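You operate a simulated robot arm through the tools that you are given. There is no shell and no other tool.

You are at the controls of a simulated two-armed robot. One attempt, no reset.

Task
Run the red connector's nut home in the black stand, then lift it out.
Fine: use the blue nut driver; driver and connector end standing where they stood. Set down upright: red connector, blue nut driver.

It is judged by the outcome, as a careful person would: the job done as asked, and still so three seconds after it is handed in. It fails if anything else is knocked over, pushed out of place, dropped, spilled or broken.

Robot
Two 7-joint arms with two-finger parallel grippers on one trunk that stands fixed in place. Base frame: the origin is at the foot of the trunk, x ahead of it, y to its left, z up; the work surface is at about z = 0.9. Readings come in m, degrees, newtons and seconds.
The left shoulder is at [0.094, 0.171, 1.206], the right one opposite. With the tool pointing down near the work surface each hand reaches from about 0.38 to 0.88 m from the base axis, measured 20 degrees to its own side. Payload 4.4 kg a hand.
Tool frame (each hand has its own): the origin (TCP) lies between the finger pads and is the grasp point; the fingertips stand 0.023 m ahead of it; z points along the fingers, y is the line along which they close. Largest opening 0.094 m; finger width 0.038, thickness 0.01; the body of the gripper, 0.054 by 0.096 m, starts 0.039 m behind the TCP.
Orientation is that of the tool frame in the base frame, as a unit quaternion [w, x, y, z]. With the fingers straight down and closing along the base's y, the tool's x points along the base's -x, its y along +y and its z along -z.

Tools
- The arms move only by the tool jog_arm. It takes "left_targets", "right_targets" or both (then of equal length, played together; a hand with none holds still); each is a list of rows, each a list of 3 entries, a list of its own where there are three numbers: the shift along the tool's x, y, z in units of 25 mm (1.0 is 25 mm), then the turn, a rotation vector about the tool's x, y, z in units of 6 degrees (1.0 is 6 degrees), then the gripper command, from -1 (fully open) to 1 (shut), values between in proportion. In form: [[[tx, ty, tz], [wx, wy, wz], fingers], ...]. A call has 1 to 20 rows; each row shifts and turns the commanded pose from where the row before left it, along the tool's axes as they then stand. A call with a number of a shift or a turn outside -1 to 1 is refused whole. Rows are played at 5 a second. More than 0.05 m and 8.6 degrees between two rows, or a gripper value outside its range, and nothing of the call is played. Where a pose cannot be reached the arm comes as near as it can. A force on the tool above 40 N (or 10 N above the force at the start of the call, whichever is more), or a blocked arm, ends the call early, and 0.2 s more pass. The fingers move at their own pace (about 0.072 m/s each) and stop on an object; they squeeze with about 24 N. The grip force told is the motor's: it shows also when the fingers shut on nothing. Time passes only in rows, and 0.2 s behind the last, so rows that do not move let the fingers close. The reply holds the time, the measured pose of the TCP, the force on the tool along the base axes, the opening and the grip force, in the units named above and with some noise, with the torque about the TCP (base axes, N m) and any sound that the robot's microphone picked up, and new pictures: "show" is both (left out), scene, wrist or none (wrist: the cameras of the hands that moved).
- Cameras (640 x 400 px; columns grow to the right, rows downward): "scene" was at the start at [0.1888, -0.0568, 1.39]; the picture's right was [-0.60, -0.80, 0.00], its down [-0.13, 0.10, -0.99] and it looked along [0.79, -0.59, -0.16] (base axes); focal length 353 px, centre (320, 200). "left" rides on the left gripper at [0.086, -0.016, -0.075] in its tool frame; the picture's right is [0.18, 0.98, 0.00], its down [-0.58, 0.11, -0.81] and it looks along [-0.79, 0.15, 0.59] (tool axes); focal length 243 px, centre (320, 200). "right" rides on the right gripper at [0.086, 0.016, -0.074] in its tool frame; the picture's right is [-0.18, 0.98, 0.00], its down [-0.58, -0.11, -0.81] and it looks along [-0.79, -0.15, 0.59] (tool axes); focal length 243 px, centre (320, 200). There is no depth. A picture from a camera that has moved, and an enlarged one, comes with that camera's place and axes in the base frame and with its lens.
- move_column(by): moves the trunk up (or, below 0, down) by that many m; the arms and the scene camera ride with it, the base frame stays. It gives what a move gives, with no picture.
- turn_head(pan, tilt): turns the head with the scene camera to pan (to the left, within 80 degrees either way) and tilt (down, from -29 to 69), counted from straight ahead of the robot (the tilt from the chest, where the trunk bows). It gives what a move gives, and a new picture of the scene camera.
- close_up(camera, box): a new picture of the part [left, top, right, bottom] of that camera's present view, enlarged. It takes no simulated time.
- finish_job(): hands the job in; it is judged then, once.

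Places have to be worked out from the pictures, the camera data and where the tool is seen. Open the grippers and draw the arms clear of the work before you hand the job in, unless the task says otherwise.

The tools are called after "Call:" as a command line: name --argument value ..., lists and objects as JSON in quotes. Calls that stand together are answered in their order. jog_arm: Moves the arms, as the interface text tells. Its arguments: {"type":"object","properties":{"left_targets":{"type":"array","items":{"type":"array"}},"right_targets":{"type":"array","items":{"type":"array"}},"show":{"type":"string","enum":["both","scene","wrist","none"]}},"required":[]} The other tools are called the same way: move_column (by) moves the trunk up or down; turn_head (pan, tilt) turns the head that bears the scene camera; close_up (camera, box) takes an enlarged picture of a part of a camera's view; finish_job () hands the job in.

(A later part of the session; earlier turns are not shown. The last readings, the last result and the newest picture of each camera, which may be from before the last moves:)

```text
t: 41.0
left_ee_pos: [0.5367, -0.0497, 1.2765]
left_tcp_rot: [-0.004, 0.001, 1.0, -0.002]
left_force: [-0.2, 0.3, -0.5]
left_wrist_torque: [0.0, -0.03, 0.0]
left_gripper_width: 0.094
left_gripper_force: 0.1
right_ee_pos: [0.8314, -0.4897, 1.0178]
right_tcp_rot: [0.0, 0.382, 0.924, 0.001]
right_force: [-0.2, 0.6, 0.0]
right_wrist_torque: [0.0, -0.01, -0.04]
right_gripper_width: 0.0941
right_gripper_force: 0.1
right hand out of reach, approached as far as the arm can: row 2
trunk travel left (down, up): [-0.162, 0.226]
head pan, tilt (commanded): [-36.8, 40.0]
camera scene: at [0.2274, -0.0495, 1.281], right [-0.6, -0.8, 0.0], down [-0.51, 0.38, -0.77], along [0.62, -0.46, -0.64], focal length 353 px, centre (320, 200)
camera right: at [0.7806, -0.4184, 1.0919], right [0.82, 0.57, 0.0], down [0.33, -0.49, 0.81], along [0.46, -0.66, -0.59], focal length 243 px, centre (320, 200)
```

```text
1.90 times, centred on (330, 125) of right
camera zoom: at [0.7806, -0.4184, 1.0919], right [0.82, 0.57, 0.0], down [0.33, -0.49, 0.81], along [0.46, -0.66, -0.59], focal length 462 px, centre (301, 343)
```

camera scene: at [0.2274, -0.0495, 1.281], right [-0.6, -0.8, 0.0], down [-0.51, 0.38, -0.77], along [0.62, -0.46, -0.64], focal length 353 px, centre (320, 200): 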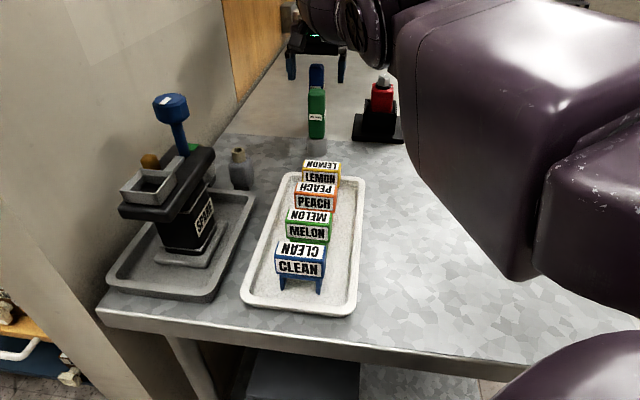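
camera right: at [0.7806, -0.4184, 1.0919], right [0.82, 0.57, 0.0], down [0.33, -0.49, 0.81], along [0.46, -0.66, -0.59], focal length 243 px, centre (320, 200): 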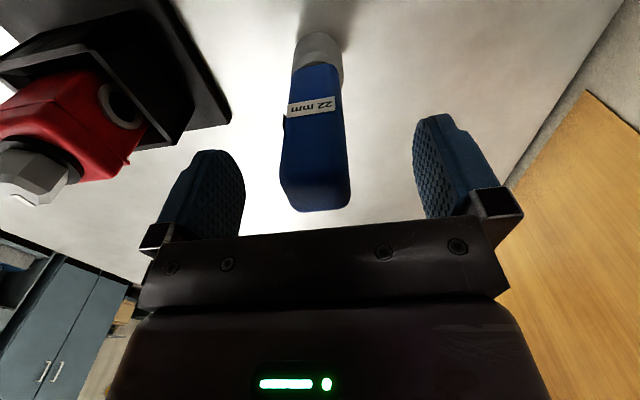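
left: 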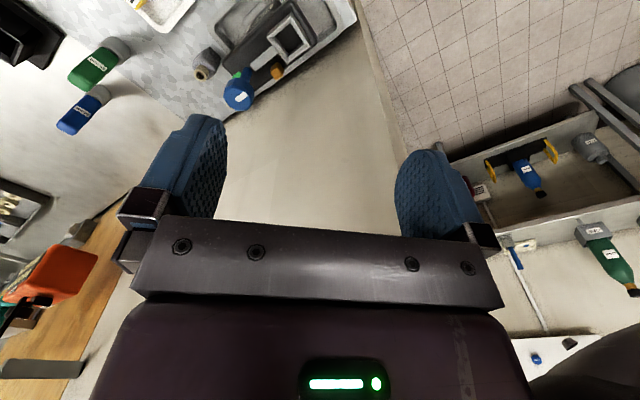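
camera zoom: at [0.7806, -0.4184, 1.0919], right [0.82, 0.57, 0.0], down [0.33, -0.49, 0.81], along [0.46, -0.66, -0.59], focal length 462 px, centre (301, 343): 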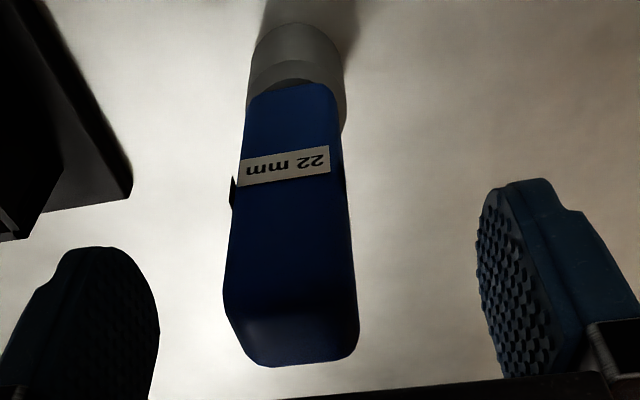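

The driver's axis is about 4.5 mm inward (tool +x) of the TCP and laterally centered. I nudge 4.5 mm inward and close on the handle.

Call:
jog_arm --right_targets '[[[0.18, 0, 0], [0, 0, 0], -1], [[0, 0, 0], [0, 0, 0], -1], [[0, 0, 0], [0, 0, 0], 0.2], [[0, 0, 0], [0, 0, 0], 1], [[0, 0, 0], [0, 0, 0], 1], [[0, 0, 0], [0, 0, 0], 1], [[0, 0, 0], [0, 0, 0], 1]]'

Call:
close_up --camera "right" --box '[230, 20, 430, 230]'

```text
t: 42.6
left_ee_pos: [0.5363, -0.0483, 1.2762]
left_tcp_rot: [-0.005, 0.001, 1.0, -0.002]
left_force: [0.5, 0.5, 0.7]
left_wrist_torque: [0.0, -0.01, 0.03]
left_gripper_width: 0.0938
left_gripper_force: 0.0
right_ee_pos: [0.8326, -0.4874, 1.0185]
right_tcp_rot: [0.0, 0.382, 0.924, 0.001]
right_force: [-0.9, -0.1, 1.7]
right_wrist_torque: [-0.05, 0.05, 0.0]
right_gripper_width: 0.0296
right_gripper_force: 24.2
right hand out of reach, approached as far as the arm can: row 1
trunk travel left (down, up): [-0.162, 0.226]
head pan, tilt (commanded): [-36.8, 40.0]
camera scene: at [0.2273, -0.0496, 1.2811], right [-0.6, -0.8, 0.0], down [-0.51, 0.38, -0.77], along [0.62, -0.46, -0.64], focal length 353 px, centre (320, 200)
camera right: at [0.781, -0.4171, 1.0922], right [0.82, 0.57, 0.0], down [0.33, -0.49, 0.81], along [0.46, -0.66, -0.59], focal length 243 px, centre (320, 200)
```

scene: 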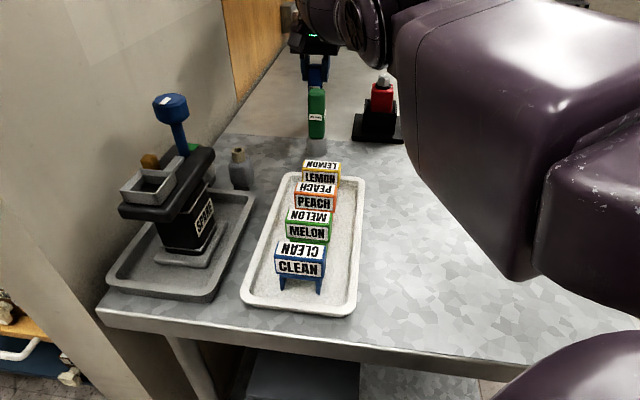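
right: 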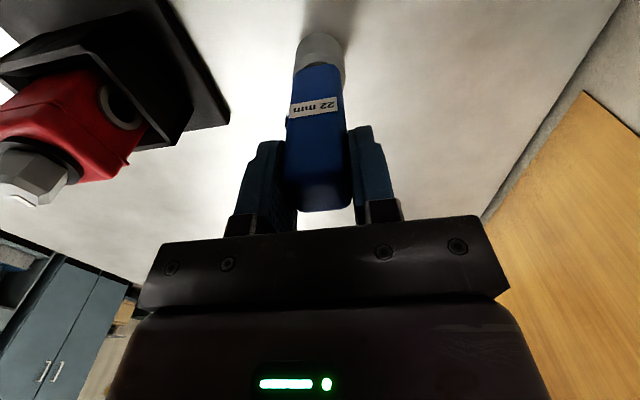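

```text
1.90 times, centred on (330, 125) of right
camera zoom: at [0.781, -0.4171, 1.0922], right [0.82, 0.57, 0.0], down [0.33, -0.49, 0.81], along [0.46, -0.66, -0.59], focal length 462 px, centre (301, 343)
```

zoom: 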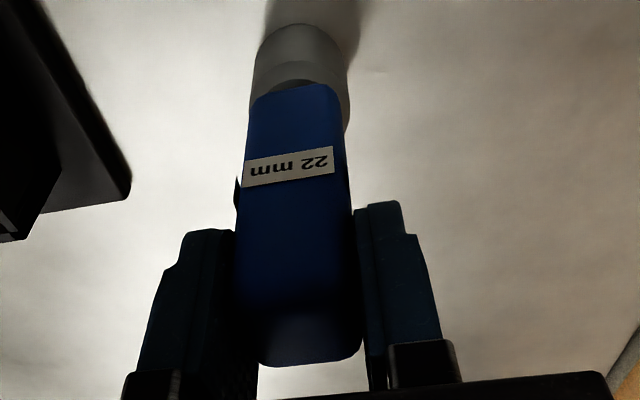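

Gripped at 29.6 mm. The arm is at its reach limit, but the grip is solid with the driver's axis ~4 mm inward of the TCP. I lift straight up slowly at first, then to ~145 mm.

Call:
jog_arm --right_targets '[[[0, 0, -0.2], [0, 0, 0], 1], [[0, 0, -0.4], [0, 0, 0], 1], [[0, 0, -0.6], [0, 0, 0], 1], [[0, 0, -0.8], [0, 0, 0], 1], [[0, 0, -0.9], [0, 0, 0], 1], [[0, 0, -0.9], [0, 0, 0], 1], [[0, 0, -0.9], [0, 0, 0], 1], [[0, 0, -0.9], [0, 0, 0], 1], [[0, 0, -0.2], [0, 0, 0], 1], [[0, 0, 0], [0, 0, 0], 1]]'

Call:
close_up --camera "right" --box '[230, 20, 430, 230]'

```text
t: 44.8
left_ee_pos: [0.5371, -0.0496, 1.277]
left_tcp_rot: [-0.004, 0.0, 1.0, -0.002]
left_force: [0.1, 0.8, 0.5]
left_wrist_torque: [0.01, 0.01, 0.0]
left_gripper_width: 0.0939
left_gripper_force: 0.0
right_ee_pos: [0.8172, -0.4878, 1.1621]
right_tcp_rot: [0.002, 0.382, 0.924, 0.001]
right_force: [0.6, 0.4, -1.2]
right_wrist_torque: [-0.03, 0.02, 0.01]
right_gripper_width: 0.0299
right_gripper_force: 23.9
right hand out of reach, approached as far as the arm can: row 5, 7, 8
trunk travel left (down, up): [-0.162, 0.226]
head pan, tilt (commanded): [-36.8, 40.0]
camera scene: at [0.2272, -0.0497, 1.2811], right [-0.6, -0.8, 0.0], down [-0.51, 0.38, -0.77], along [0.62, -0.46, -0.64], focal length 353 px, centre (320, 200)
camera right: at [0.7658, -0.4152, 1.2349], right [0.82, 0.57, 0.0], down [0.33, -0.49, 0.81], along [0.46, -0.66, -0.59], focal length 243 px, centre (320, 200)
```

scene: 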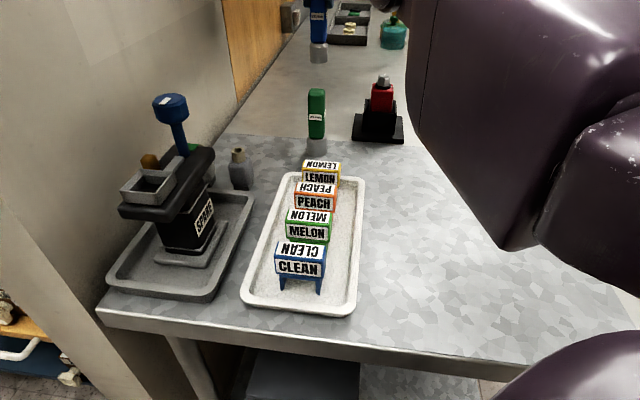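
right: 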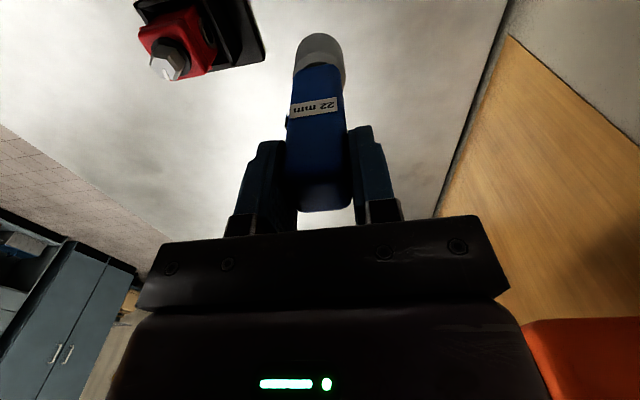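

```text
1.90 times, centred on (330, 125) of right
camera zoom: at [0.7658, -0.4152, 1.2349], right [0.82, 0.57, 0.0], down [0.33, -0.49, 0.81], along [0.46, -0.66, -0.59], focal length 462 px, centre (301, 343)
```

zoom: 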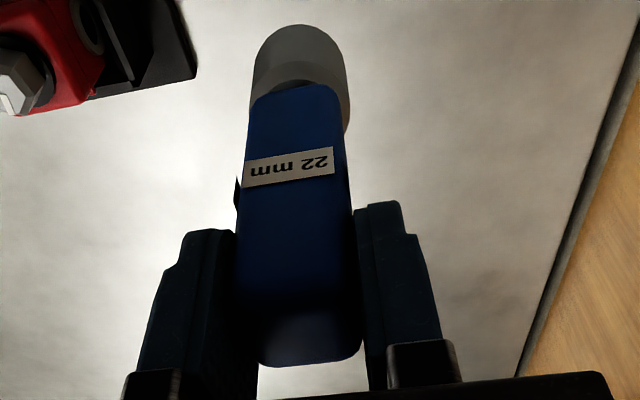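

The driver is up and steady in the grip. Before moving to the nut, I zoom with the scene camera on the nut to determine the hex orientation.

Call:
close_up --camera "scene" --box '[366, 68, 402, 98]'

Call:
close_up --camera "right" --box '[130, 10, 230, 90]'

```text
13.33 times, centred on (384, 83) of scene
camera zoom: at [0.2272, -0.0497, 1.2811], right [-0.6, -0.8, 0.0], down [-0.51, 0.38, -0.77], along [0.62, -0.46, -0.64], focal length 4703 px, centre (-533, 1760)
```

zoom: 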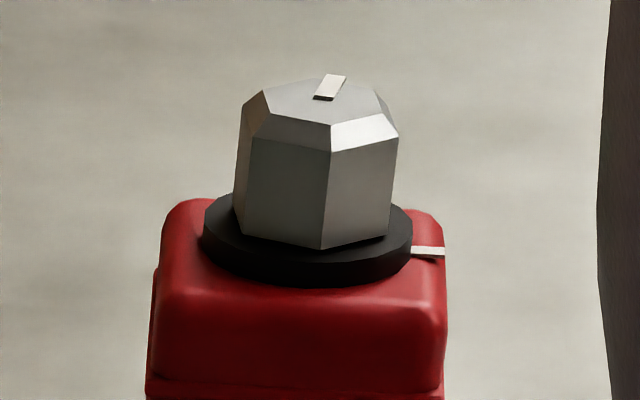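

```text
5.00 times, centred on (180, 50) of right
camera zoom: at [0.7658, -0.4152, 1.2349], right [0.82, 0.57, 0.0], down [0.33, -0.49, 0.81], along [0.46, -0.66, -0.59], focal length 1213 px, centre (1020, 950)
```

zoom: 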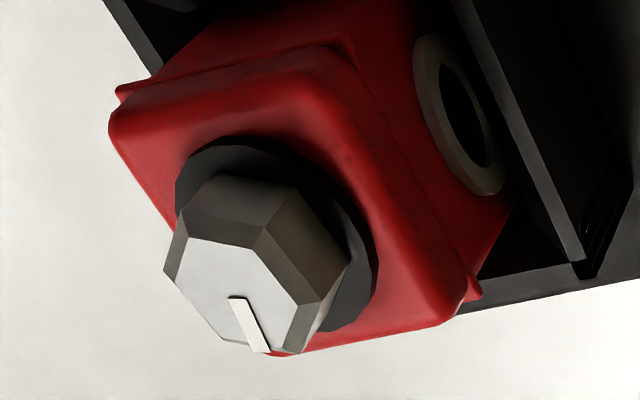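

Nut flats measure at ≈54° (mod 60°), nut mark ≈-56°. To know the socket's hex orientation, I bring the driver inward/up over clear space and pitch it so the socket mouth faces the head camera.

Call:
jog_arm --right_targets '[[[0.76, -0.49, -0.49], [0, 0, 0], 1], [[0.76, -0.49, -0.49], [0, 0, 0], 1], [[0.76, -0.49, -0.49], [0, 0, 0], 1], [[0.76, -0.49, -0.49], [0, 0, 0], 1], [[0.76, -0.49, -0.49], [0, 0, 0], 1], [[0.76, -0.49, -0.49], [0, 0, 0], 1], [[0.76, -0.49, -0.49], [0, 0, 0], 1], [[0.76, -0.49, -0.49], [0, 0, 0], 1], [[0, 0, 0], [0, 0, 0], 1], [[0, 0, 0], [0, 0, 0], 1]]' --show "none"

Call:
turn_head --pan -42 --tilt 15

```text
t: 47.0
left_ee_pos: [0.5364, -0.0494, 1.2773]
left_tcp_rot: [-0.005, 0.0, 1.0, -0.001]
left_force: [-0.6, -0.1, -0.6]
left_wrist_torque: [0.02, -0.02, 0.0]
left_gripper_width: 0.094
left_gripper_force: 0.0
right_ee_pos: [0.7622, -0.4971, 1.2992]
right_tcp_rot: [0.001, 0.382, 0.924, 0.001]
right_force: [0.6, -0.6, -1.7]
right_wrist_torque: [0.02, 0.05, -0.02]
right_gripper_width: 0.03
right_gripper_force: 23.7
right hand out of reach, approached as far as the arm can: row 1, 2, 3, 4, 5, 6, 7, 8
trunk travel left (down, up): [-0.162, 0.226]
head pan, tilt (commanded): [-36.8, 40.0]
```

```text
t: 47.9
left_ee_pos: [0.5368, -0.0483, 1.2774]
left_tcp_rot: [-0.004, 0.0, 1.0, -0.001]
left_force: [0.4, -1.0, 0.5]
left_wrist_torque: [0.01, -0.01, 0.0]
left_gripper_width: 0.094
left_gripper_force: 0.0
right_ee_pos: [0.7612, -0.4975, 1.2998]
right_tcp_rot: [0.001, 0.381, 0.924, 0.001]
right_force: [0.3, -0.3, -1.9]
right_wrist_torque: [0.03, -0.04, 0.01]
right_gripper_width: 0.0298
right_gripper_force: 24.5
trunk travel left (down, up): [-0.162, 0.226]
head pan, tilt (commanded): [-42.0, 15.0]
camera scene: at [0.2283, -0.0613, 1.3206], right [-0.67, -0.74, 0.0], down [-0.19, 0.17, -0.97], along [0.72, -0.65, -0.25], focal length 353 px, centre (320, 200)
```

scene: 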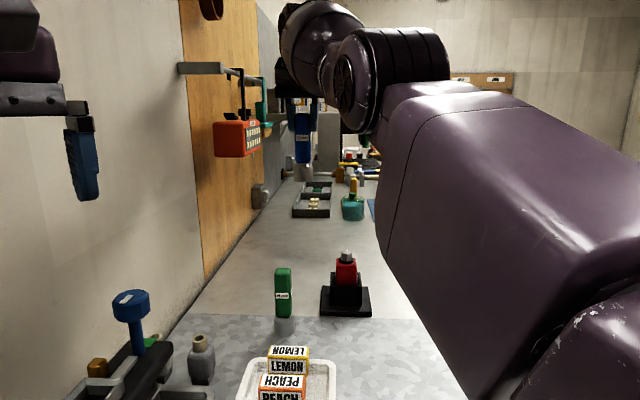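

The hand did not follow well: the arm looks stretched almost straight and the solver reported out of reach throughout. I hold for a few rows to see whether it converges to the commanded pose.

Call:
jog_arm --right_targets '[[[0, 0, 0], [0, 0, 0], 1], [[0, 0, 0], [0, 0, 0], 1], [[0, 0, 0], [0, 0, 0], 1]]' --show "both"

```text
t: 48.7
left_ee_pos: [0.536, -0.0486, 1.2775]
left_tcp_rot: [-0.004, 0.0, 1.0, -0.002]
left_force: [-0.6, 1.0, -0.1]
left_wrist_torque: [0.02, 0.02, 0.02]
left_gripper_width: 0.0939
left_gripper_force: 0.0
right_ee_pos: [0.7626, -0.4962, 1.3003]
right_tcp_rot: [0.0, 0.382, 0.924, 0.002]
right_force: [-0.6, -1.3, -1.4]
right_wrist_torque: [0.0, -0.02, -0.02]
right_gripper_width: 0.0298
right_gripper_force: 23.8
trunk travel left (down, up): [-0.162, 0.226]
head pan, tilt (commanded): [-42.0, 15.0]
camera scene: at [0.2283, -0.0613, 1.3207], right [-0.67, -0.74, 0.0], down [-0.19, 0.17, -0.97], along [0.72, -0.65, -0.25], focal length 353 px, centre (320, 200)
camera right: at [0.7119, -0.4257, 1.3733], right [0.82, 0.57, 0.0], down [0.33, -0.49, 0.81], along [0.46, -0.66, -0.59], focal length 243 px, centre (320, 200)
```

scene: 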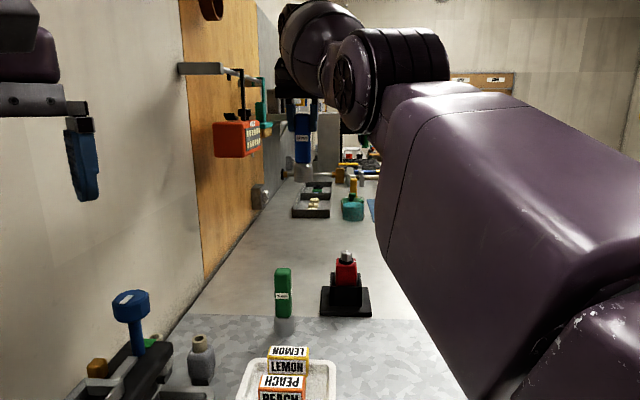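
right: 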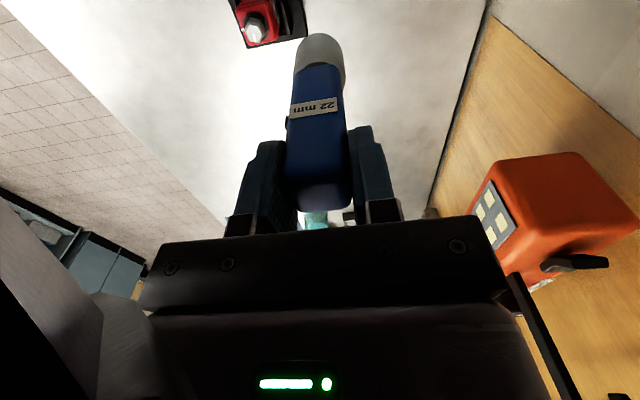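

Holding, with no reach flag now. I test whether the arm can fold by commanding a modest inward move along tool +x.

Call:
jog_arm --right_targets '[[[0.8, 0, 0], [0, 0, 0], 1], [[0.8, 0, 0], [0, 0, 0], 1], [[0.8, 0, 0], [0, 0, 0], 1], [[0, 0, 0], [0, 0, 0], 1]]' --show "none"

```text
t: 49.7
left_ee_pos: [0.5371, -0.0499, 1.2782]
left_tcp_rot: [-0.005, 0.001, 1.0, -0.001]
left_force: [-0.2, -0.3, 0.0]
left_wrist_torque: [0.0, 0.0, 0.0]
left_gripper_width: 0.094
left_gripper_force: 0.1
right_ee_pos: [0.7624, -0.4848, 1.3081]
right_tcp_rot: [0.001, 0.382, 0.924, 0.002]
right_force: [0.3, 0.2, -1.7]
right_wrist_torque: [-0.01, 0.02, -0.01]
right_gripper_width: 0.0298
right_gripper_force: 24.4
right hand out of reach, approached as far as the arm can: row 1, 2, 3
trunk travel left (down, up): [-0.162, 0.226]
head pan, tilt (commanded): [-42.0, 15.0]
```

The arm seems locked in a stretched-out singular posture: it moves only on its maximum-reach sphere while the command has run ahead. I bring the command back outward and then press it downward, which should make the elbow fold; nothing but open air lies beneath at those heights.

Call:
jog_arm --right_targets '[[[-1, 0, 0], [0, 0, 0], 1], [[-1, 0, 0], [0, 0, 0], 1], [[-1, 0, 0], [0, 0, 0], 1], [[-1, 0, 0], [0, 0, 0], 1], [[0, 0, 0.6], [0, 0, 0], 1], [[0, 0, 0.6], [0, 0, 0], 1], [[0, 0, 0.6], [0, 0, 0], 1], [[0, 0, 0], [0, 0, 0], 1]]' --show "scene"

```text
t: 51.5
left_ee_pos: [0.5358, -0.0497, 1.2766]
left_tcp_rot: [-0.003, 0.0, 1.0, -0.002]
left_force: [-0.6, 0.4, 0.5]
left_wrist_torque: [0.01, -0.01, 0.03]
left_gripper_width: 0.0942
left_gripper_force: 0.0
right_ee_pos: [0.766, -0.527, 1.2545]
right_tcp_rot: [0.0, 0.382, 0.924, 0.001]
right_force: [-0.7, -0.3, -1.2]
right_wrist_torque: [0.02, -0.02, -0.04]
right_gripper_width: 0.0298
right_gripper_force: 24.3
right hand out of reach, approached as far as the arm can: row 1, 2, 3, 4, 5, 6, 7
trunk travel left (down, up): [-0.162, 0.226]
head pan, tilt (commanded): [-42.0, 15.0]
camera scene: at [0.2282, -0.0614, 1.3207], right [-0.67, -0.74, 0.0], down [-0.19, 0.17, -0.97], along [0.72, -0.65, -0.25], focal length 353 px, centre (320, 200)
```

scene: 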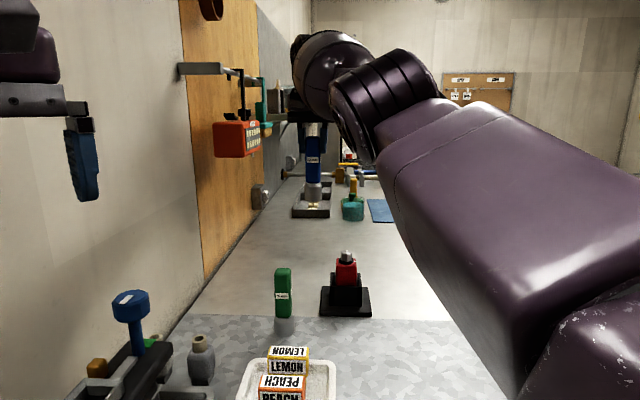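

Still stuck on that sphere. I look at the right arm's posture with the head to understand which joint is stretched.

Call:
turn_head --pan -75 --tilt 15

```text
t: 52.4
left_ee_pos: [0.5369, -0.05, 1.277]
left_tcp_rot: [-0.004, 0.0, 1.0, -0.002]
left_force: [-1.0, -0.5, -0.3]
left_wrist_torque: [-0.05, 0.01, 0.03]
left_gripper_width: 0.094
left_gripper_force: 0.0
right_ee_pos: [0.7674, -0.5264, 1.2556]
right_tcp_rot: [0.001, 0.382, 0.924, 0.002]
right_force: [0.6, -0.6, -1.3]
right_wrist_torque: [0.02, -0.01, -0.01]
right_gripper_width: 0.0297
right_gripper_force: 24.0
trunk travel left (down, up): [-0.162, 0.226]
head pan, tilt (commanded): [-75.0, 15.0]
camera scene: at [0.1831, -0.0891, 1.3205], right [-0.97, -0.26, -0.01], down [-0.06, 0.25, -0.97], along [0.25, -0.93, -0.26], focal length 353 px, centre (320, 200)
```

scene: 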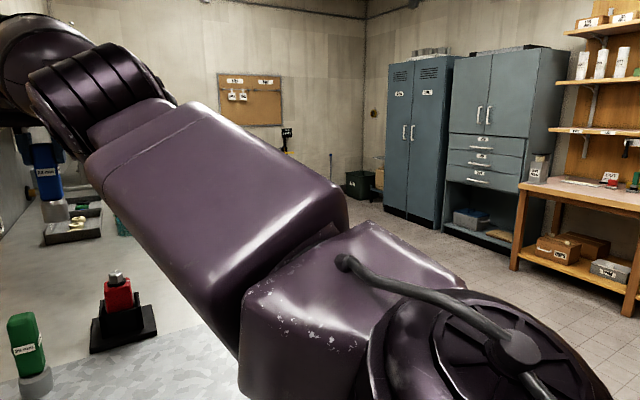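

The arm is indeed almost straight, so the solver is stuck at that singularity. I'll bring the command back onto the hand, swing to the right over open space (away from wall fixtures), then try folding with a leftward-plus-inward motion, matching the elbow's natural rightward bulge.

Call:
jog_arm --right_targets '[[[-0.957, 0.263, -0.343], [0, 0, 0], 1], [[-0.957, 0.263, -0.343], [0, 0, 0], 1], [[-0.957, 0.263, -0.343], [0, 0, 0], 1], [[-0.957, 0.263, -0.343], [0, 0, 0], 1], [[-0.266, -0.9645, 0], [0, 0, 0], 1], [[-0.266, -0.9645, 0], [0, 0, 0], 1], [[-0.266, -0.9645, 0], [0, 0, 0], 1], [[-0.266, -0.9645, 0], [0, 0, 0], 1], [[-0.266, -0.9645, 0], [0, 0, 0], 1], [[-0.266, -0.9645, 0], [0, 0, 0], 1], [[-0.266, -0.9645, 0], [0, 0, 0], 1], [[0, 0, 0], [0, 0, 0], 1]]' --show "scene"

```text
t: 55.0
left_ee_pos: [0.5362, -0.0489, 1.2779]
left_tcp_rot: [-0.004, 0.001, 1.0, -0.001]
left_force: [-0.7, -0.7, -0.5]
left_wrist_torque: [-0.03, 0.02, -0.05]
left_gripper_width: 0.0941
left_gripper_force: 0.1
right_ee_pos: [0.6696, -0.6764, 1.2584]
right_tcp_rot: [0.001, 0.382, 0.924, 0.001]
right_force: [0.3, 0.1, -1.4]
right_wrist_torque: [-0.01, 0.0, 0.01]
right_gripper_width: 0.0295
right_gripper_force: 23.6
right hand out of reach, approached as far as the arm can: row 1, 2, 3, 4, 10, 11
trunk travel left (down, up): [-0.162, 0.226]
head pan, tilt (commanded): [-75.0, 15.0]
camera scene: at [0.183, -0.0891, 1.3204], right [-0.97, -0.26, -0.01], down [-0.06, 0.25, -0.97], along [0.25, -0.93, -0.26], focal length 353 px, centre (320, 200)
```

scene: 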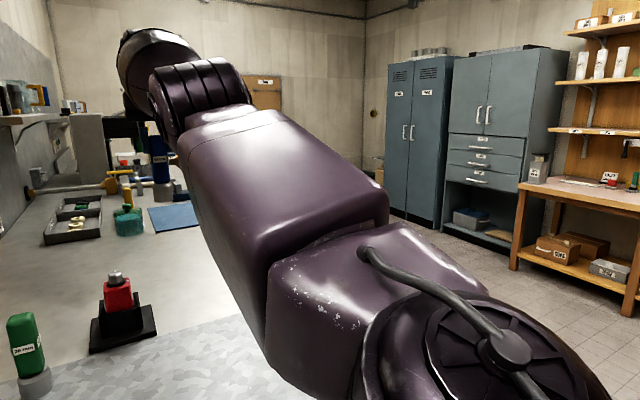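

Tracking improved during the sideways swing. Now I try the leftward-plus-inward motion to fold the elbow.

Call:
jog_arm --right_targets '[[[0.03, 0.9, 0], [0, 0, 0], 1], [[0.4, 0.8, 0.1], [0, 0, 0], 1], [[0.8, 0.6, 0.2], [0, 0, 0], 1], [[0.9, 0.5, 0.2], [0, 0, 0], 1], [[0.9, 0.3, 0.2], [0, 0, 0], 1], [[0, 0, 0], [0, 0, 0], 1]]' --show "scene"

```text
t: 56.4
left_ee_pos: [0.5357, -0.0491, 1.2774]
left_tcp_rot: [-0.005, 0.0, 1.0, -0.002]
left_force: [-0.7, 0.0, 0.4]
left_wrist_torque: [0.01, 0.05, -0.04]
left_gripper_width: 0.0942
left_gripper_force: 0.0
right_ee_pos: [0.7209, -0.6035, 1.264]
right_tcp_rot: [0.001, 0.381, 0.924, 0.001]
right_force: [-0.2, 0.4, -1.8]
right_wrist_torque: [0.03, -0.01, 0.01]
right_gripper_width: 0.0297
right_gripper_force: 24.2
right hand out of reach, approached as far as the arm can: row 2, 3, 4, 5
trunk travel left (down, up): [-0.162, 0.226]
head pan, tilt (commanded): [-75.0, 15.0]
camera scene: at [0.183, -0.0892, 1.3204], right [-0.97, -0.26, -0.01], down [-0.06, 0.25, -0.97], along [0.25, -0.93, -0.26], focal length 353 px, centre (320, 200)
```

scene: 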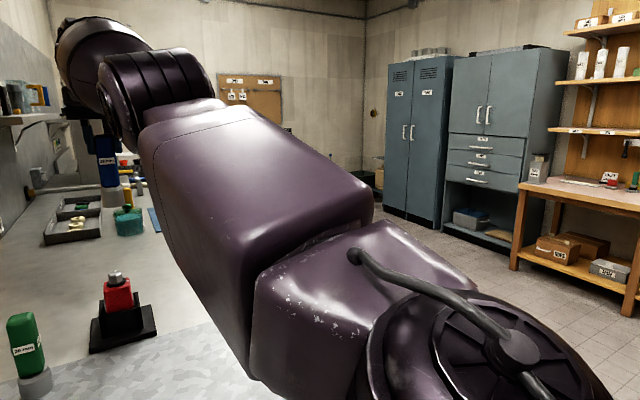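

Still not folding that way. I try the mirror: rightward plus inward.

Call:
jog_arm --right_targets '[[[0.3, -0.95, 0.1], [0, 0, 0], 1], [[0.3, -0.95, 0.1], [0, 0, 0], 1], [[0.4, -0.95, 0.2], [0, 0, 0], 1], [[0.5, -0.95, 0.2], [0, 0, 0], 1], [[0.5, -0.95, 0.2], [0, 0, 0], 1], [[0, 0, 0], [0, 0, 0], 1]]' --show "scene"

```text
t: 57.8
left_ee_pos: [0.5372, -0.0488, 1.277]
left_tcp_rot: [-0.005, 0.001, 1.0, -0.001]
left_force: [0.7, -0.1, 0.1]
left_wrist_torque: [0.0, 0.03, -0.03]
left_gripper_width: 0.0941
left_gripper_force: 0.1
right_ee_pos: [0.6493, -0.6918, 1.267]
right_tcp_rot: [0.001, 0.381, 0.925, 0.002]
right_force: [0.7, 0.4, -2.0]
right_wrist_torque: [0.04, 0.0, 0.03]
right_gripper_width: 0.0298
right_gripper_force: 24.0
right hand out of reach, approached as far as the arm can: row 1, 2, 3, 4, 5
trunk travel left (down, up): [-0.162, 0.226]
head pan, tilt (commanded): [-75.0, 15.0]
camera scene: at [0.1829, -0.0892, 1.3204], right [-0.97, -0.26, -0.01], down [-0.06, 0.25, -0.97], along [0.25, -0.93, -0.26], focal length 353 px, centre (320, 200)
```

scene: 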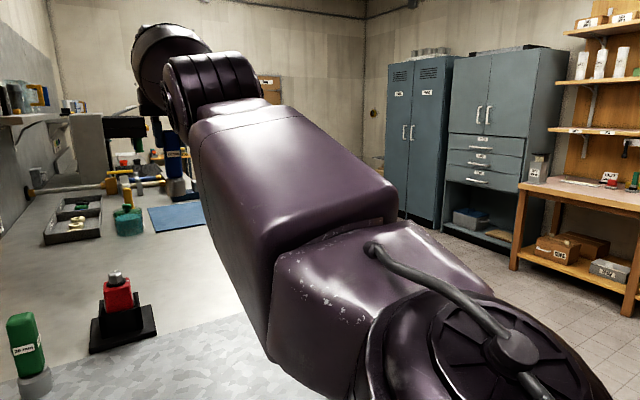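

Also stuck. The evidence fits an offset elbow pinned on its hyper-extended side; I'll push the command slightly outside reach, swing left-and-up (the natural folding direction, since the elbow used to bulge right-down), then pull straight inward.

Call:
jog_arm --right_targets '[[[-0.98, -0.01, -0.36], [0, 0, 0], 1], [[-0.98, -0.01, -0.36], [0, 0, 0], 1], [[-0.98, -0.01, -0.36], [0, 0, 0], 1], [[-0.98, -0.01, -0.36], [0, 0, 0], 1], [[-0.98, -0.01, -0.36], [0, 0, 0], 1], [[-0.98, -0.01, -0.36], [0, 0, 0], 1], [[0, 0.85, -0.55], [0, 0, 0], 1], [[0, 0.85, -0.55], [0, 0, 0], 1], [[0, 0.85, -0.55], [0, 0, 0], 1], [[0, 0.85, -0.55], [0, 0, 0], 1], [[0, 0.85, -0.55], [0, 0, 0], 1], [[0.9, -0.05, 0.35], [0, 0, 0], 1], [[0.9, -0.05, 0.35], [0, 0, 0], 1], [[0.9, -0.05, 0.35], [0, 0, 0], 1], [[0.9, -0.05, 0.35], [0, 0, 0], 1], [[0, 0, 0], [0, 0, 0], 1]]' --show "scene"

```text
t: 61.2
left_ee_pos: [0.5375, -0.0492, 1.2777]
left_tcp_rot: [-0.004, 0.0, 1.0, -0.002]
left_force: [-0.5, 0.9, -0.2]
left_wrist_torque: [0.0, 0.03, 0.01]
left_gripper_width: 0.0941
left_gripper_force: 0.0
right_ee_pos: [0.6814, -0.6204, 1.3203]
right_tcp_rot: [0.002, 0.381, 0.924, 0.002]
right_force: [-0.5, 0.8, -0.9]
right_wrist_torque: [-0.01, 0.0, -0.01]
right_gripper_width: 0.0298
right_gripper_force: 24.0
right hand out of reach, approached as far as the arm can: row 1, 2, 3, 4, 5, 6, 7, 8, 9, 10, 11, 12, 13, 14, 15
trunk travel left (down, up): [-0.162, 0.226]
head pan, tilt (commanded): [-75.0, 15.0]
camera scene: at [0.1829, -0.0893, 1.3204], right [-0.97, -0.26, -0.01], down [-0.06, 0.25, -0.97], along [0.25, -0.93, -0.26], focal length 353 px, centre (320, 200)
```

scene: 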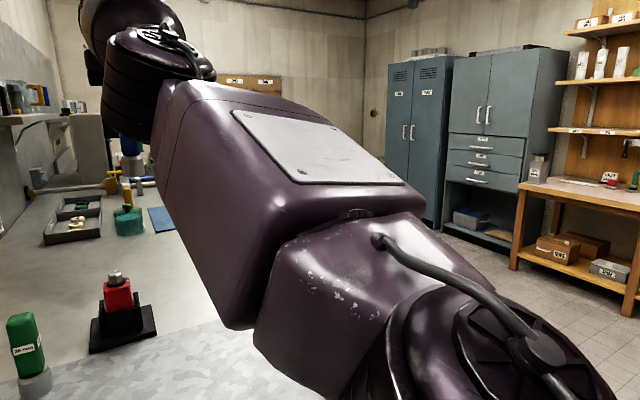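

The arm posture changed noticeably (it rolled) and the error to the command has shrunk. I continue with a couple of inward rows to see whether it now follows.

Call:
jog_arm --right_targets '[[[0.6, 0, 0.1], [0, 0, 0], 1], [[0.6, 0, 0.1], [0, 0, 0], 1], [[0, 0, 0], [0, 0, 0], 1], [[0, 0, 0], [0, 0, 0], 1]]' --show "scene"

```text
t: 62.2
left_ee_pos: [0.5366, -0.0496, 1.2773]
left_tcp_rot: [-0.005, 0.0, 1.0, -0.001]
left_force: [0.5, -0.3, -0.3]
left_wrist_torque: [0.03, -0.01, 0.0]
left_gripper_width: 0.0939
left_gripper_force: 0.1
right_ee_pos: [0.6812, -0.6197, 1.3193]
right_tcp_rot: [0.002, 0.381, 0.924, 0.0]
right_force: [-0.4, 0.2, -1.7]
right_wrist_torque: [-0.02, 0.0, -0.02]
right_gripper_width: 0.0296
right_gripper_force: 24.3
right hand out of reach, approached as far as the arm can: row 1, 2
trunk travel left (down, up): [-0.162, 0.226]
head pan, tilt (commanded): [-75.0, 15.0]
camera scene: at [0.1829, -0.0893, 1.3204], right [-0.97, -0.26, -0.01], down [-0.06, 0.25, -0.97], along [0.25, -0.93, -0.26], focal length 353 px, centre (320, 200)
```

scene: 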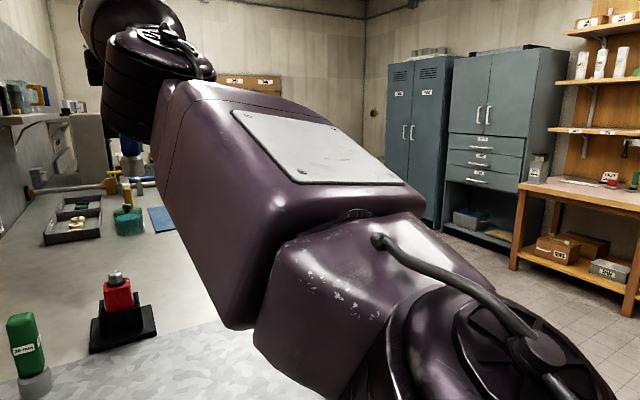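

No movement this time. I probe with small single-direction commands to see which directions still respond.

Call:
jog_arm --right_targets '[[[0, 0, -0.8], [0, 0, 0], 1], [[0, 0, -0.8], [0, 0, 0], 1], [[0, 0, 0], [0, 0, 0], 1]]' --show "none"

Call:
jog_arm --right_targets '[[[0, 0, 0.8], [0, 0, 0], 1], [[0, 0, 0.8], [0, 0, 0], 1], [[0, 0, 0.8], [0, 0, 0], 1], [[0, 0, 0.8], [0, 0, 0], 1], [[0, 0, 0], [0, 0, 0], 1]]' --show "none"

```text
t: 63.0
left_ee_pos: [0.5363, -0.0501, 1.277]
left_tcp_rot: [-0.003, -0.001, 1.0, -0.001]
left_force: [-0.2, -0.3, 0.4]
left_wrist_torque: [-0.02, 0.02, 0.01]
left_gripper_width: 0.0938
left_gripper_force: 0.0
right_ee_pos: [0.6778, -0.6085, 1.3435]
right_tcp_rot: [0.002, 0.382, 0.924, 0.002]
right_force: [0.6, -0.5, -0.3]
right_wrist_torque: [0.01, 0.01, 0.01]
right_gripper_width: 0.0299
right_gripper_force: 24.3
right hand out of reach, approached as far as the arm can: row 1, 2
trunk travel left (down, up): [-0.162, 0.226]
head pan, tilt (commanded): [-75.0, 15.0]
```

```text
t: 64.2
left_ee_pos: [0.5359, -0.0494, 1.2781]
left_tcp_rot: [-0.004, 0.0, 1.0, -0.002]
left_force: [0.2, -0.3, -0.9]
left_wrist_torque: [0.01, 0.0, 0.03]
left_gripper_width: 0.0937
left_gripper_force: 0.0
right_ee_pos: [0.6991, -0.6268, 1.2768]
right_tcp_rot: [0.001, 0.382, 0.924, 0.002]
right_force: [0.5, 0.3, -2.3]
right_wrist_torque: [0.0, -0.02, 0.0]
right_gripper_width: 0.0298
right_gripper_force: 23.8
right hand out of reach, approached as far as the arm can: row 1, 2, 3, 4
trunk travel left (down, up): [-0.162, 0.226]
head pan, tilt (commanded): [-75.0, 15.0]
```

The hand only slides along the reach sphere. I'll push the command far outside reach (no physical travel) to shake the elbow off its pinned side, then draw it back inward.

Call:
jog_arm --right_targets '[[[-0.95, 0.12, -0.37], [0, 0, 0], 1], [[-0.95, 0.12, -0.37], [0, 0, 0], 1], [[-0.95, 0.12, -0.37], [0, 0, 0], 1], [[-0.95, 0.12, -0.37], [0, 0, 0], 1], [[-0.95, 0.12, -0.37], [0, 0, 0], 1], [[-0.95, 0.12, -0.37], [0, 0, 0], 1], [[-0.95, 0.12, -0.37], [0, 0, 0], 1], [[-0.95, 0.12, -0.37], [0, 0, 0], 1], [[-0.95, 0.12, -0.37], [0, 0, 0], 1], [[-0.95, 0.12, -0.37], [0, 0, 0], 1], [[-0.95, 0.12, -0.37], [0, 0, 0], 1], [[0, 0, 0], [0, 0, 0], 1]]' --show "scene"

```text
t: 66.8
left_ee_pos: [0.5362, -0.0501, 1.2762]
left_tcp_rot: [-0.004, -0.001, 1.0, -0.002]
left_force: [0.1, 0.3, 0.1]
left_wrist_torque: [-0.01, -0.03, 0.01]
left_gripper_width: 0.0941
left_gripper_force: 0.0
right_ee_pos: [0.6994, -0.6274, 1.2782]
right_tcp_rot: [0.001, 0.381, 0.924, 0.001]
right_force: [0.0, -0.8, -1.3]
right_wrist_torque: [0.04, 0.0, 0.0]
right_gripper_width: 0.0298
right_gripper_force: 23.6
right hand out of reach, approached as far as the arm can: row 1, 2, 3, 4, 5, 6, 7, 8, 9, 10, 11
trunk travel left (down, up): [-0.162, 0.226]
head pan, tilt (commanded): [-75.0, 15.0]
camera scene: at [0.1829, -0.0894, 1.3204], right [-0.97, -0.26, -0.01], down [-0.06, 0.25, -0.97], along [0.25, -0.93, -0.26], focal length 353 px, centre (320, 200)
```

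scene: 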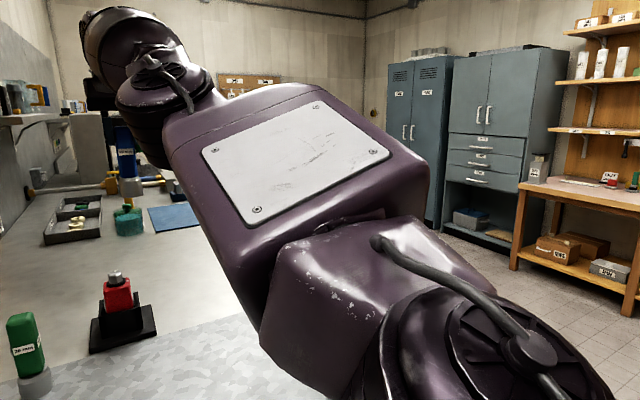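

The upper arm has rolled while the hand held still. Now I pull the command back inward gradually.

Call:
jog_arm --right_targets '[[[0.95, -0.12, 0.37], [0, 0, 0], 1], [[0.95, -0.12, 0.37], [0, 0, 0], 1], [[0.95, -0.12, 0.37], [0, 0, 0], 1], [[0.95, -0.12, 0.37], [0, 0, 0], 1], [[0.95, -0.12, 0.37], [0, 0, 0], 1], [[0.95, -0.12, 0.37], [0, 0, 0], 1], [[0.95, -0.12, 0.37], [0, 0, 0], 1], [[0.95, -0.12, 0.37], [0, 0, 0], 1], [[0.95, -0.12, 0.37], [0, 0, 0], 1], [[0.95, -0.12, 0.37], [0, 0, 0], 1], [[0.95, -0.12, 0.37], [0, 0, 0], 1], [[0, 0, 0], [0, 0, 0], 1]]' --show "scene"

```text
t: 69.4
left_ee_pos: [0.536, -0.0489, 1.2772]
left_tcp_rot: [-0.005, 0.001, 1.0, -0.001]
left_force: [-0.6, -0.3, 0.4]
left_wrist_torque: [-0.01, 0.0, -0.03]
left_gripper_width: 0.094
left_gripper_force: 0.1
right_ee_pos: [0.6996, -0.6253, 1.2786]
right_tcp_rot: [0.001, 0.382, 0.924, 0.002]
right_force: [0.1, 0.1, -2.2]
right_wrist_torque: [0.0, 0.01, 0.02]
right_gripper_width: 0.03
right_gripper_force: 23.7
right hand out of reach, approached as far as the arm can: row 1, 2, 3, 4, 5, 6, 7, 8, 9, 10, 11
trunk travel left (down, up): [-0.162, 0.226]
head pan, tilt (commanded): [-75.0, 15.0]
camera scene: at [0.1829, -0.0894, 1.3204], right [-0.97, -0.26, -0.01], down [-0.06, 0.25, -0.97], along [0.25, -0.93, -0.26], focal length 353 px, centre (320, 200)
```

scene: 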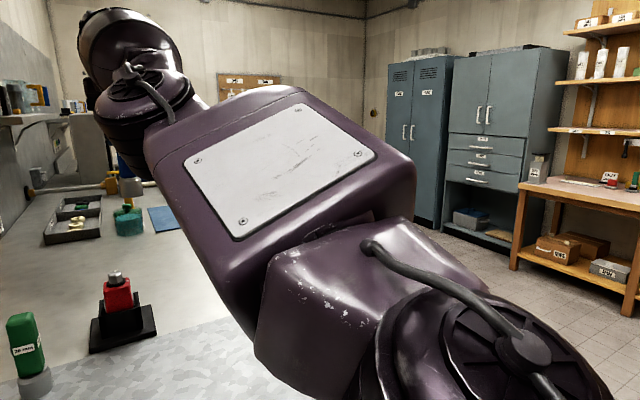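

The hand pose stays fixed while the arm's roll keeps relaxing (null-space drift). I bring the command right back onto the hand's measured pose and jog gently up/down there so the posture can settle.

Call:
jog_arm --right_targets '[[[-0.8, -0.18, -0.126], [0, 0, 0], 1], [[-0.8, -0.18, -0.126], [0, 0, 0], 1], [[-0.8, -0.18, -0.126], [0, 0, 0], 1], [[-0.8, -0.18, -0.126], [0, 0, 0], 1], [[0, 0, -0.3], [0, 0, 0], 1], [[0, 0, -0.3], [0, 0, 0], 1], [[0, 0, 0.3], [0, 0, 0], 1], [[0, 0, 0.3], [0, 0, 0], 1], [[0, 0, 0.3], [0, 0, 0], 1], [[0, 0, 0.3], [0, 0, 0], 1], [[0, 0, 0], [0, 0, 0], 1]]' --show "scene"

```text
t: 71.8
left_ee_pos: [0.5372, -0.0487, 1.2771]
left_tcp_rot: [-0.003, 0.0, 1.0, -0.001]
left_force: [-0.5, 0.3, 0.7]
left_wrist_torque: [-0.02, 0.01, 0.01]
left_gripper_width: 0.0941
left_gripper_force: 0.1
right_ee_pos: [0.6996, -0.6356, 1.2628]
right_tcp_rot: [0.0, 0.382, 0.924, 0.001]
right_force: [0.4, 0.0, -0.9]
right_wrist_torque: [0.01, -0.01, 0.0]
right_gripper_width: 0.0299
right_gripper_force: 23.8
right hand out of reach, approached as far as the arm can: row 1, 2, 3, 4, 5, 9
trunk travel left (down, up): [-0.162, 0.226]
head pan, tilt (commanded): [-75.0, 15.0]
camera scene: at [0.1829, -0.0895, 1.3204], right [-0.97, -0.26, -0.01], down [-0.06, 0.25, -0.97], along [0.25, -0.93, -0.26], focal length 353 px, centre (320, 200)
```

scene: 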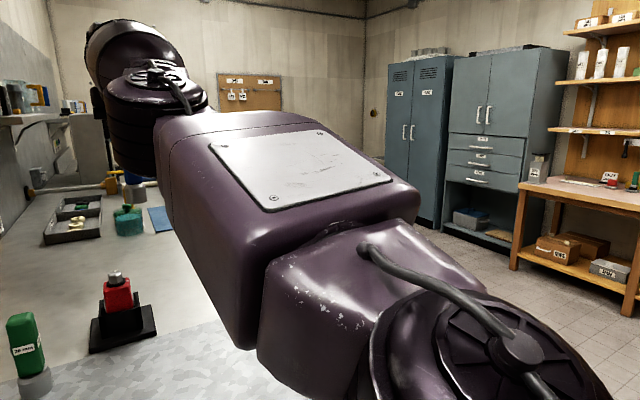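

Now command ≈ measured again. I'll place the command modestly inside (60 mm inward) and add a hand rotation, since rotating the tool recruits the elbow and should break the straight-arm symmetry.

Call:
jog_arm --right_targets '[[[0.8, 0, 0], [0, 0, 0], 1], [[0.8, 0, 0], [0, 0, 0], 1], [[0.8, 0, 0], [0, 0, 0], 1], [[0, 0, 0], [0, 0, -1], 1], [[0, 0, 0], [0, 0, -1], 1], [[0, 0, 0], [0, 0, -1], 1], [[0, 0, 0], [0, 0, -1], 1], [[0, 0, 0], [0, 0, -1], 1], [[0, 0, 0], [0, 0, 0], 1]]' --show "none"

```text
t: 73.8
left_ee_pos: [0.5371, -0.0485, 1.2768]
left_tcp_rot: [-0.004, 0.0, 1.0, -0.001]
left_force: [0.5, -0.3, 0.4]
left_wrist_torque: [-0.03, 0.01, 0.05]
left_gripper_width: 0.094
left_gripper_force: 0.2
right_ee_pos: [0.6993, -0.6287, 1.2765]
right_tcp_rot: [0.0, 0.129, 0.992, 0.001]
right_force: [0.5, 1.1, -1.1]
right_wrist_torque: [-0.02, -0.03, -0.02]
right_gripper_width: 0.0296
right_gripper_force: 23.4
right hand out of reach, approached as far as the arm can: row 1, 2, 3
trunk travel left (down, up): [-0.162, 0.226]
head pan, tilt (commanded): [-75.0, 15.0]
```

The yaw followed (now -15°) without reach flags. I test a tiny motion inward and down to see whether it tracks now.

Call:
jog_arm --right_targets '[[[0.4, 0, 0], [0, 0, 0], 1], [[0.4, 0, 0], [0, 0, 0], 1], [[0.4, 0, 0], [0, 0, 0], 1], [[0, 0, 0], [0, 0, 0], 1]]' --show "scene"

```text
t: 74.8
left_ee_pos: [0.5365, -0.0491, 1.2777]
left_tcp_rot: [-0.004, -0.001, 1.0, -0.001]
left_force: [-0.8, -0.7, 0.7]
left_wrist_torque: [0.0, 0.01, 0.0]
left_gripper_width: 0.0941
left_gripper_force: 0.0
right_ee_pos: [0.6891, -0.6344, 1.2854]
right_tcp_rot: [0.001, 0.13, 0.992, 0.002]
right_force: [1.0, 0.1, -2.5]
right_wrist_torque: [0.0, -0.02, 0.0]
right_gripper_width: 0.0296
right_gripper_force: 24.1
right hand out of reach, approached as far as the arm can: row 1, 2, 3
trunk travel left (down, up): [-0.162, 0.226]
head pan, tilt (commanded): [-75.0, 15.0]
camera scene: at [0.1829, -0.0895, 1.3204], right [-0.97, -0.26, -0.01], down [-0.06, 0.25, -0.97], along [0.25, -0.93, -0.26], focal length 353 px, centre (320, 200)
```

scene: 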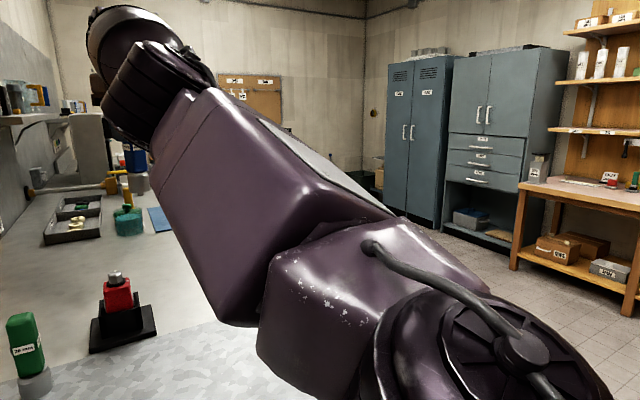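

Still sliding on the sphere. I rotate the left hand 90° so its wrist camera can look across at the right arm and show the elbow's true bend.

Call:
jog_arm --left_targets '[[[0, 0, 0], [0, 0, 1], -1], [[0, 0, 0], [0, 0, 1], -1], [[0, 0, 0], [0, 0, 1], -1], [[0, 0, 0], [0, 0, 1], -1], [[0, 0, 0], [0, 0, 1], -1], [[0, 0, 0], [0, 0, 1], -1], [[0, 0, 0], [0, 0, 1], -1], [[0, 0, 0], [0, 0, 1], -1], [[0, 0, 0], [0, 0, 1], -1], [[0, 0, 0], [0, 0, 1], -1], [[0, 0, 0], [0, 0, 1], -1], [[0, 0, 0], [0, 0, 1], -1], [[0, 0, 0], [0, 0, 1], -1], [[0, 0, 0], [0, 0, 1], -1], [[0, 0, 0], [0, 0, 1], -1]]' --show "wrist"

```text
t: 78.0
left_ee_pos: [0.518, -0.0558, 1.2595]
left_tcp_rot: [-0.01, 0.706, 0.708, -0.01]
left_force: [-0.2, 0.1, 0.0]
left_wrist_torque: [-0.01, 0.02, -0.03]
left_gripper_width: 0.0941
left_gripper_force: 0.1
left hand out of reach, approached as far as the arm can: row 15
right_ee_pos: [0.6988, -0.6373, 1.2739]
right_tcp_rot: [-0.008, 0.129, 0.992, 0.001]
right_force: [-0.6, -0.5, -2.2]
right_wrist_torque: [0.02, 0.0, 0.02]
right_gripper_width: 0.0298
right_gripper_force: 24.1
trunk travel left (down, up): [-0.162, 0.226]
head pan, tilt (commanded): [-75.0, 15.0]
camera left: at [0.5032, 0.0324, 1.334], right [0.98, 0.19, -0.03], down [0.13, -0.58, 0.8], along [0.13, -0.79, -0.6], focal length 243 px, centre (320, 200)
```

left: 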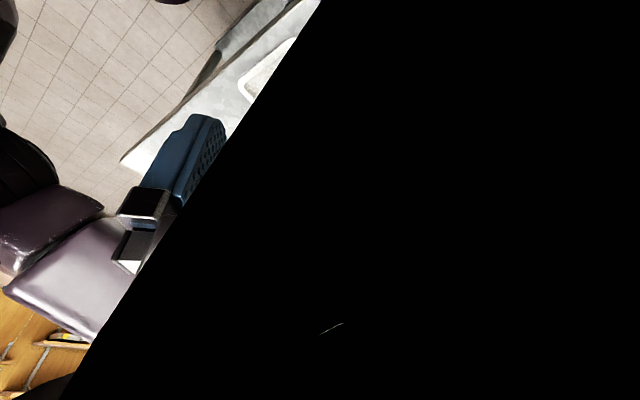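

The left view is mostly blocked by something dark close to the lens and the last row was out of reach. I rotate the left hand back 30° and look again.

Call:
jog_arm --left_targets '[[[0, 0, 0], [0, 0, -1], -1], [[0, 0, 0], [0, 0, -1], -1], [[0, 0, 0], [0, 0, -1], -1], [[0, 0, 0], [0, 0, -1], -1], [[0, 0, 0], [0, 0, -1], -1], [[0, 0, 0], [0, 0, 0], -1]]' --show "both"

```text
t: 79.4
left_ee_pos: [0.5133, -0.0535, 1.267]
left_tcp_rot: [-0.007, 0.5, 0.866, -0.005]
left_force: [-0.7, -0.1, 0.3]
left_wrist_torque: [0.0, -0.01, -0.03]
left_gripper_width: 0.0937
left_gripper_force: 0.0
right_ee_pos: [0.6941, -0.6366, 1.2803]
right_tcp_rot: [-0.003, 0.13, 0.992, 0.002]
right_force: [-0.1, -0.3, -1.4]
right_wrist_torque: [0.03, 0.01, -0.02]
right_gripper_width: 0.0299
right_gripper_force: 23.7
trunk travel left (down, up): [-0.162, 0.226]
head pan, tilt (commanded): [-75.0, 15.0]
camera scene: at [0.1902, -0.0915, 1.319], right [-0.97, -0.26, 0.0], down [-0.07, 0.25, -0.97], along [0.25, -0.93, -0.26], focal length 353 px, centre (320, 200)
camera left: at [0.4584, 0.0138, 1.3407], right [0.76, 0.65, -0.01], down [0.4, -0.45, 0.8], along [0.52, -0.61, -0.6], focal length 243 px, centre (320, 200)
```

scene: 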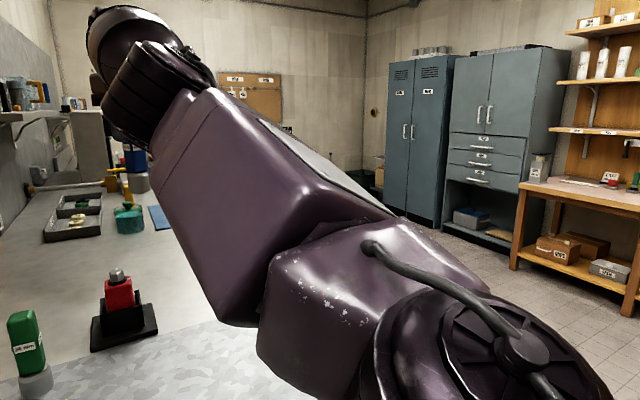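
left: 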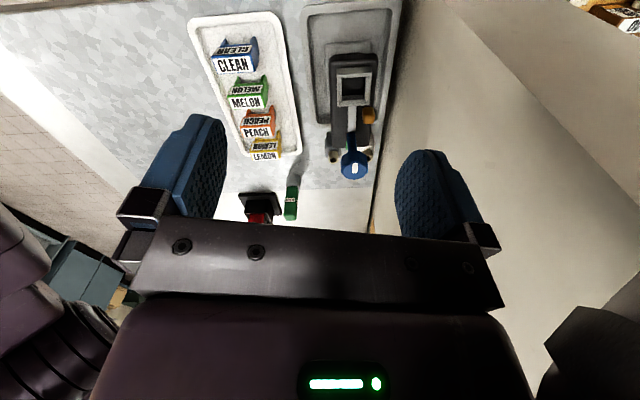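

The left arm seems to have been pressing against something when rotated (its pose and the trunk shifted slightly). I return the left hand to its original orientation.

Call:
jog_arm --left_targets '[[[0, 0, 0], [0, 0, -1], -1], [[0, 0, 0], [0, 0, -1], -1], [[0, 0, 0], [0, 0, -1], -1], [[0, 0, 0], [0, 0, -1], -1], [[0, 0, 0], [0, 0, -1], -1], [[0, 0, 0], [0, 0, -1], -1], [[0, 0, 0], [0, 0, -1], -1], [[0, 0, 0], [0, 0, -1], -1], [[0, 0, 0], [0, 0, -1], -1], [[0, 0, 0], [0, 0, -1], -1], [[0, 0, 0], [0, 0, 0], -1]]' --show "both"

```text
t: 81.8
left_ee_pos: [0.5142, -0.054, 1.2657]
left_tcp_rot: [-0.007, -0.001, 1.0, -0.001]
left_force: [-0.2, -0.4, -0.7]
left_wrist_torque: [-0.01, 0.0, -0.03]
left_gripper_width: 0.094
left_gripper_force: 0.0
right_ee_pos: [0.6959, -0.6366, 1.2791]
right_tcp_rot: [-0.003, 0.13, 0.992, 0.003]
right_force: [0.0, -0.2, -1.0]
right_wrist_torque: [0.0, 0.02, 0.01]
right_gripper_width: 0.0299
right_gripper_force: 24.7
trunk travel left (down, up): [-0.162, 0.226]
head pan, tilt (commanded): [-75.0, 15.0]
camera scene: at [0.1901, -0.0915, 1.3191], right [-0.97, -0.26, 0.0], down [-0.07, 0.25, -0.97], along [0.25, -0.93, -0.26], focal length 353 px, centre (320, 200)
camera left: at [0.4288, -0.0691, 1.3409], right [-0.19, 0.98, 0.0], down [0.59, 0.11, 0.8], along [0.78, 0.15, -0.6], focal length 243 px, centre (320, 200)
```

scene: 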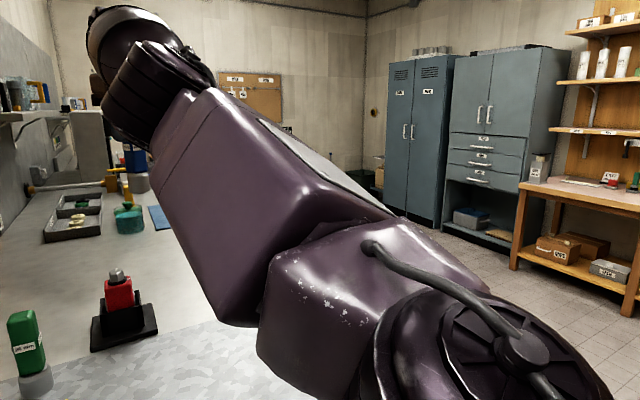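
left: 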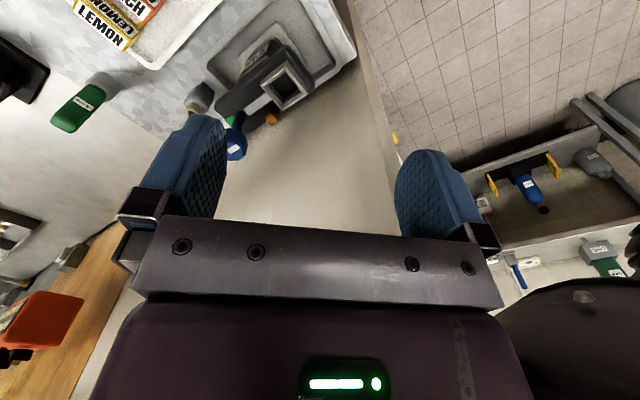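

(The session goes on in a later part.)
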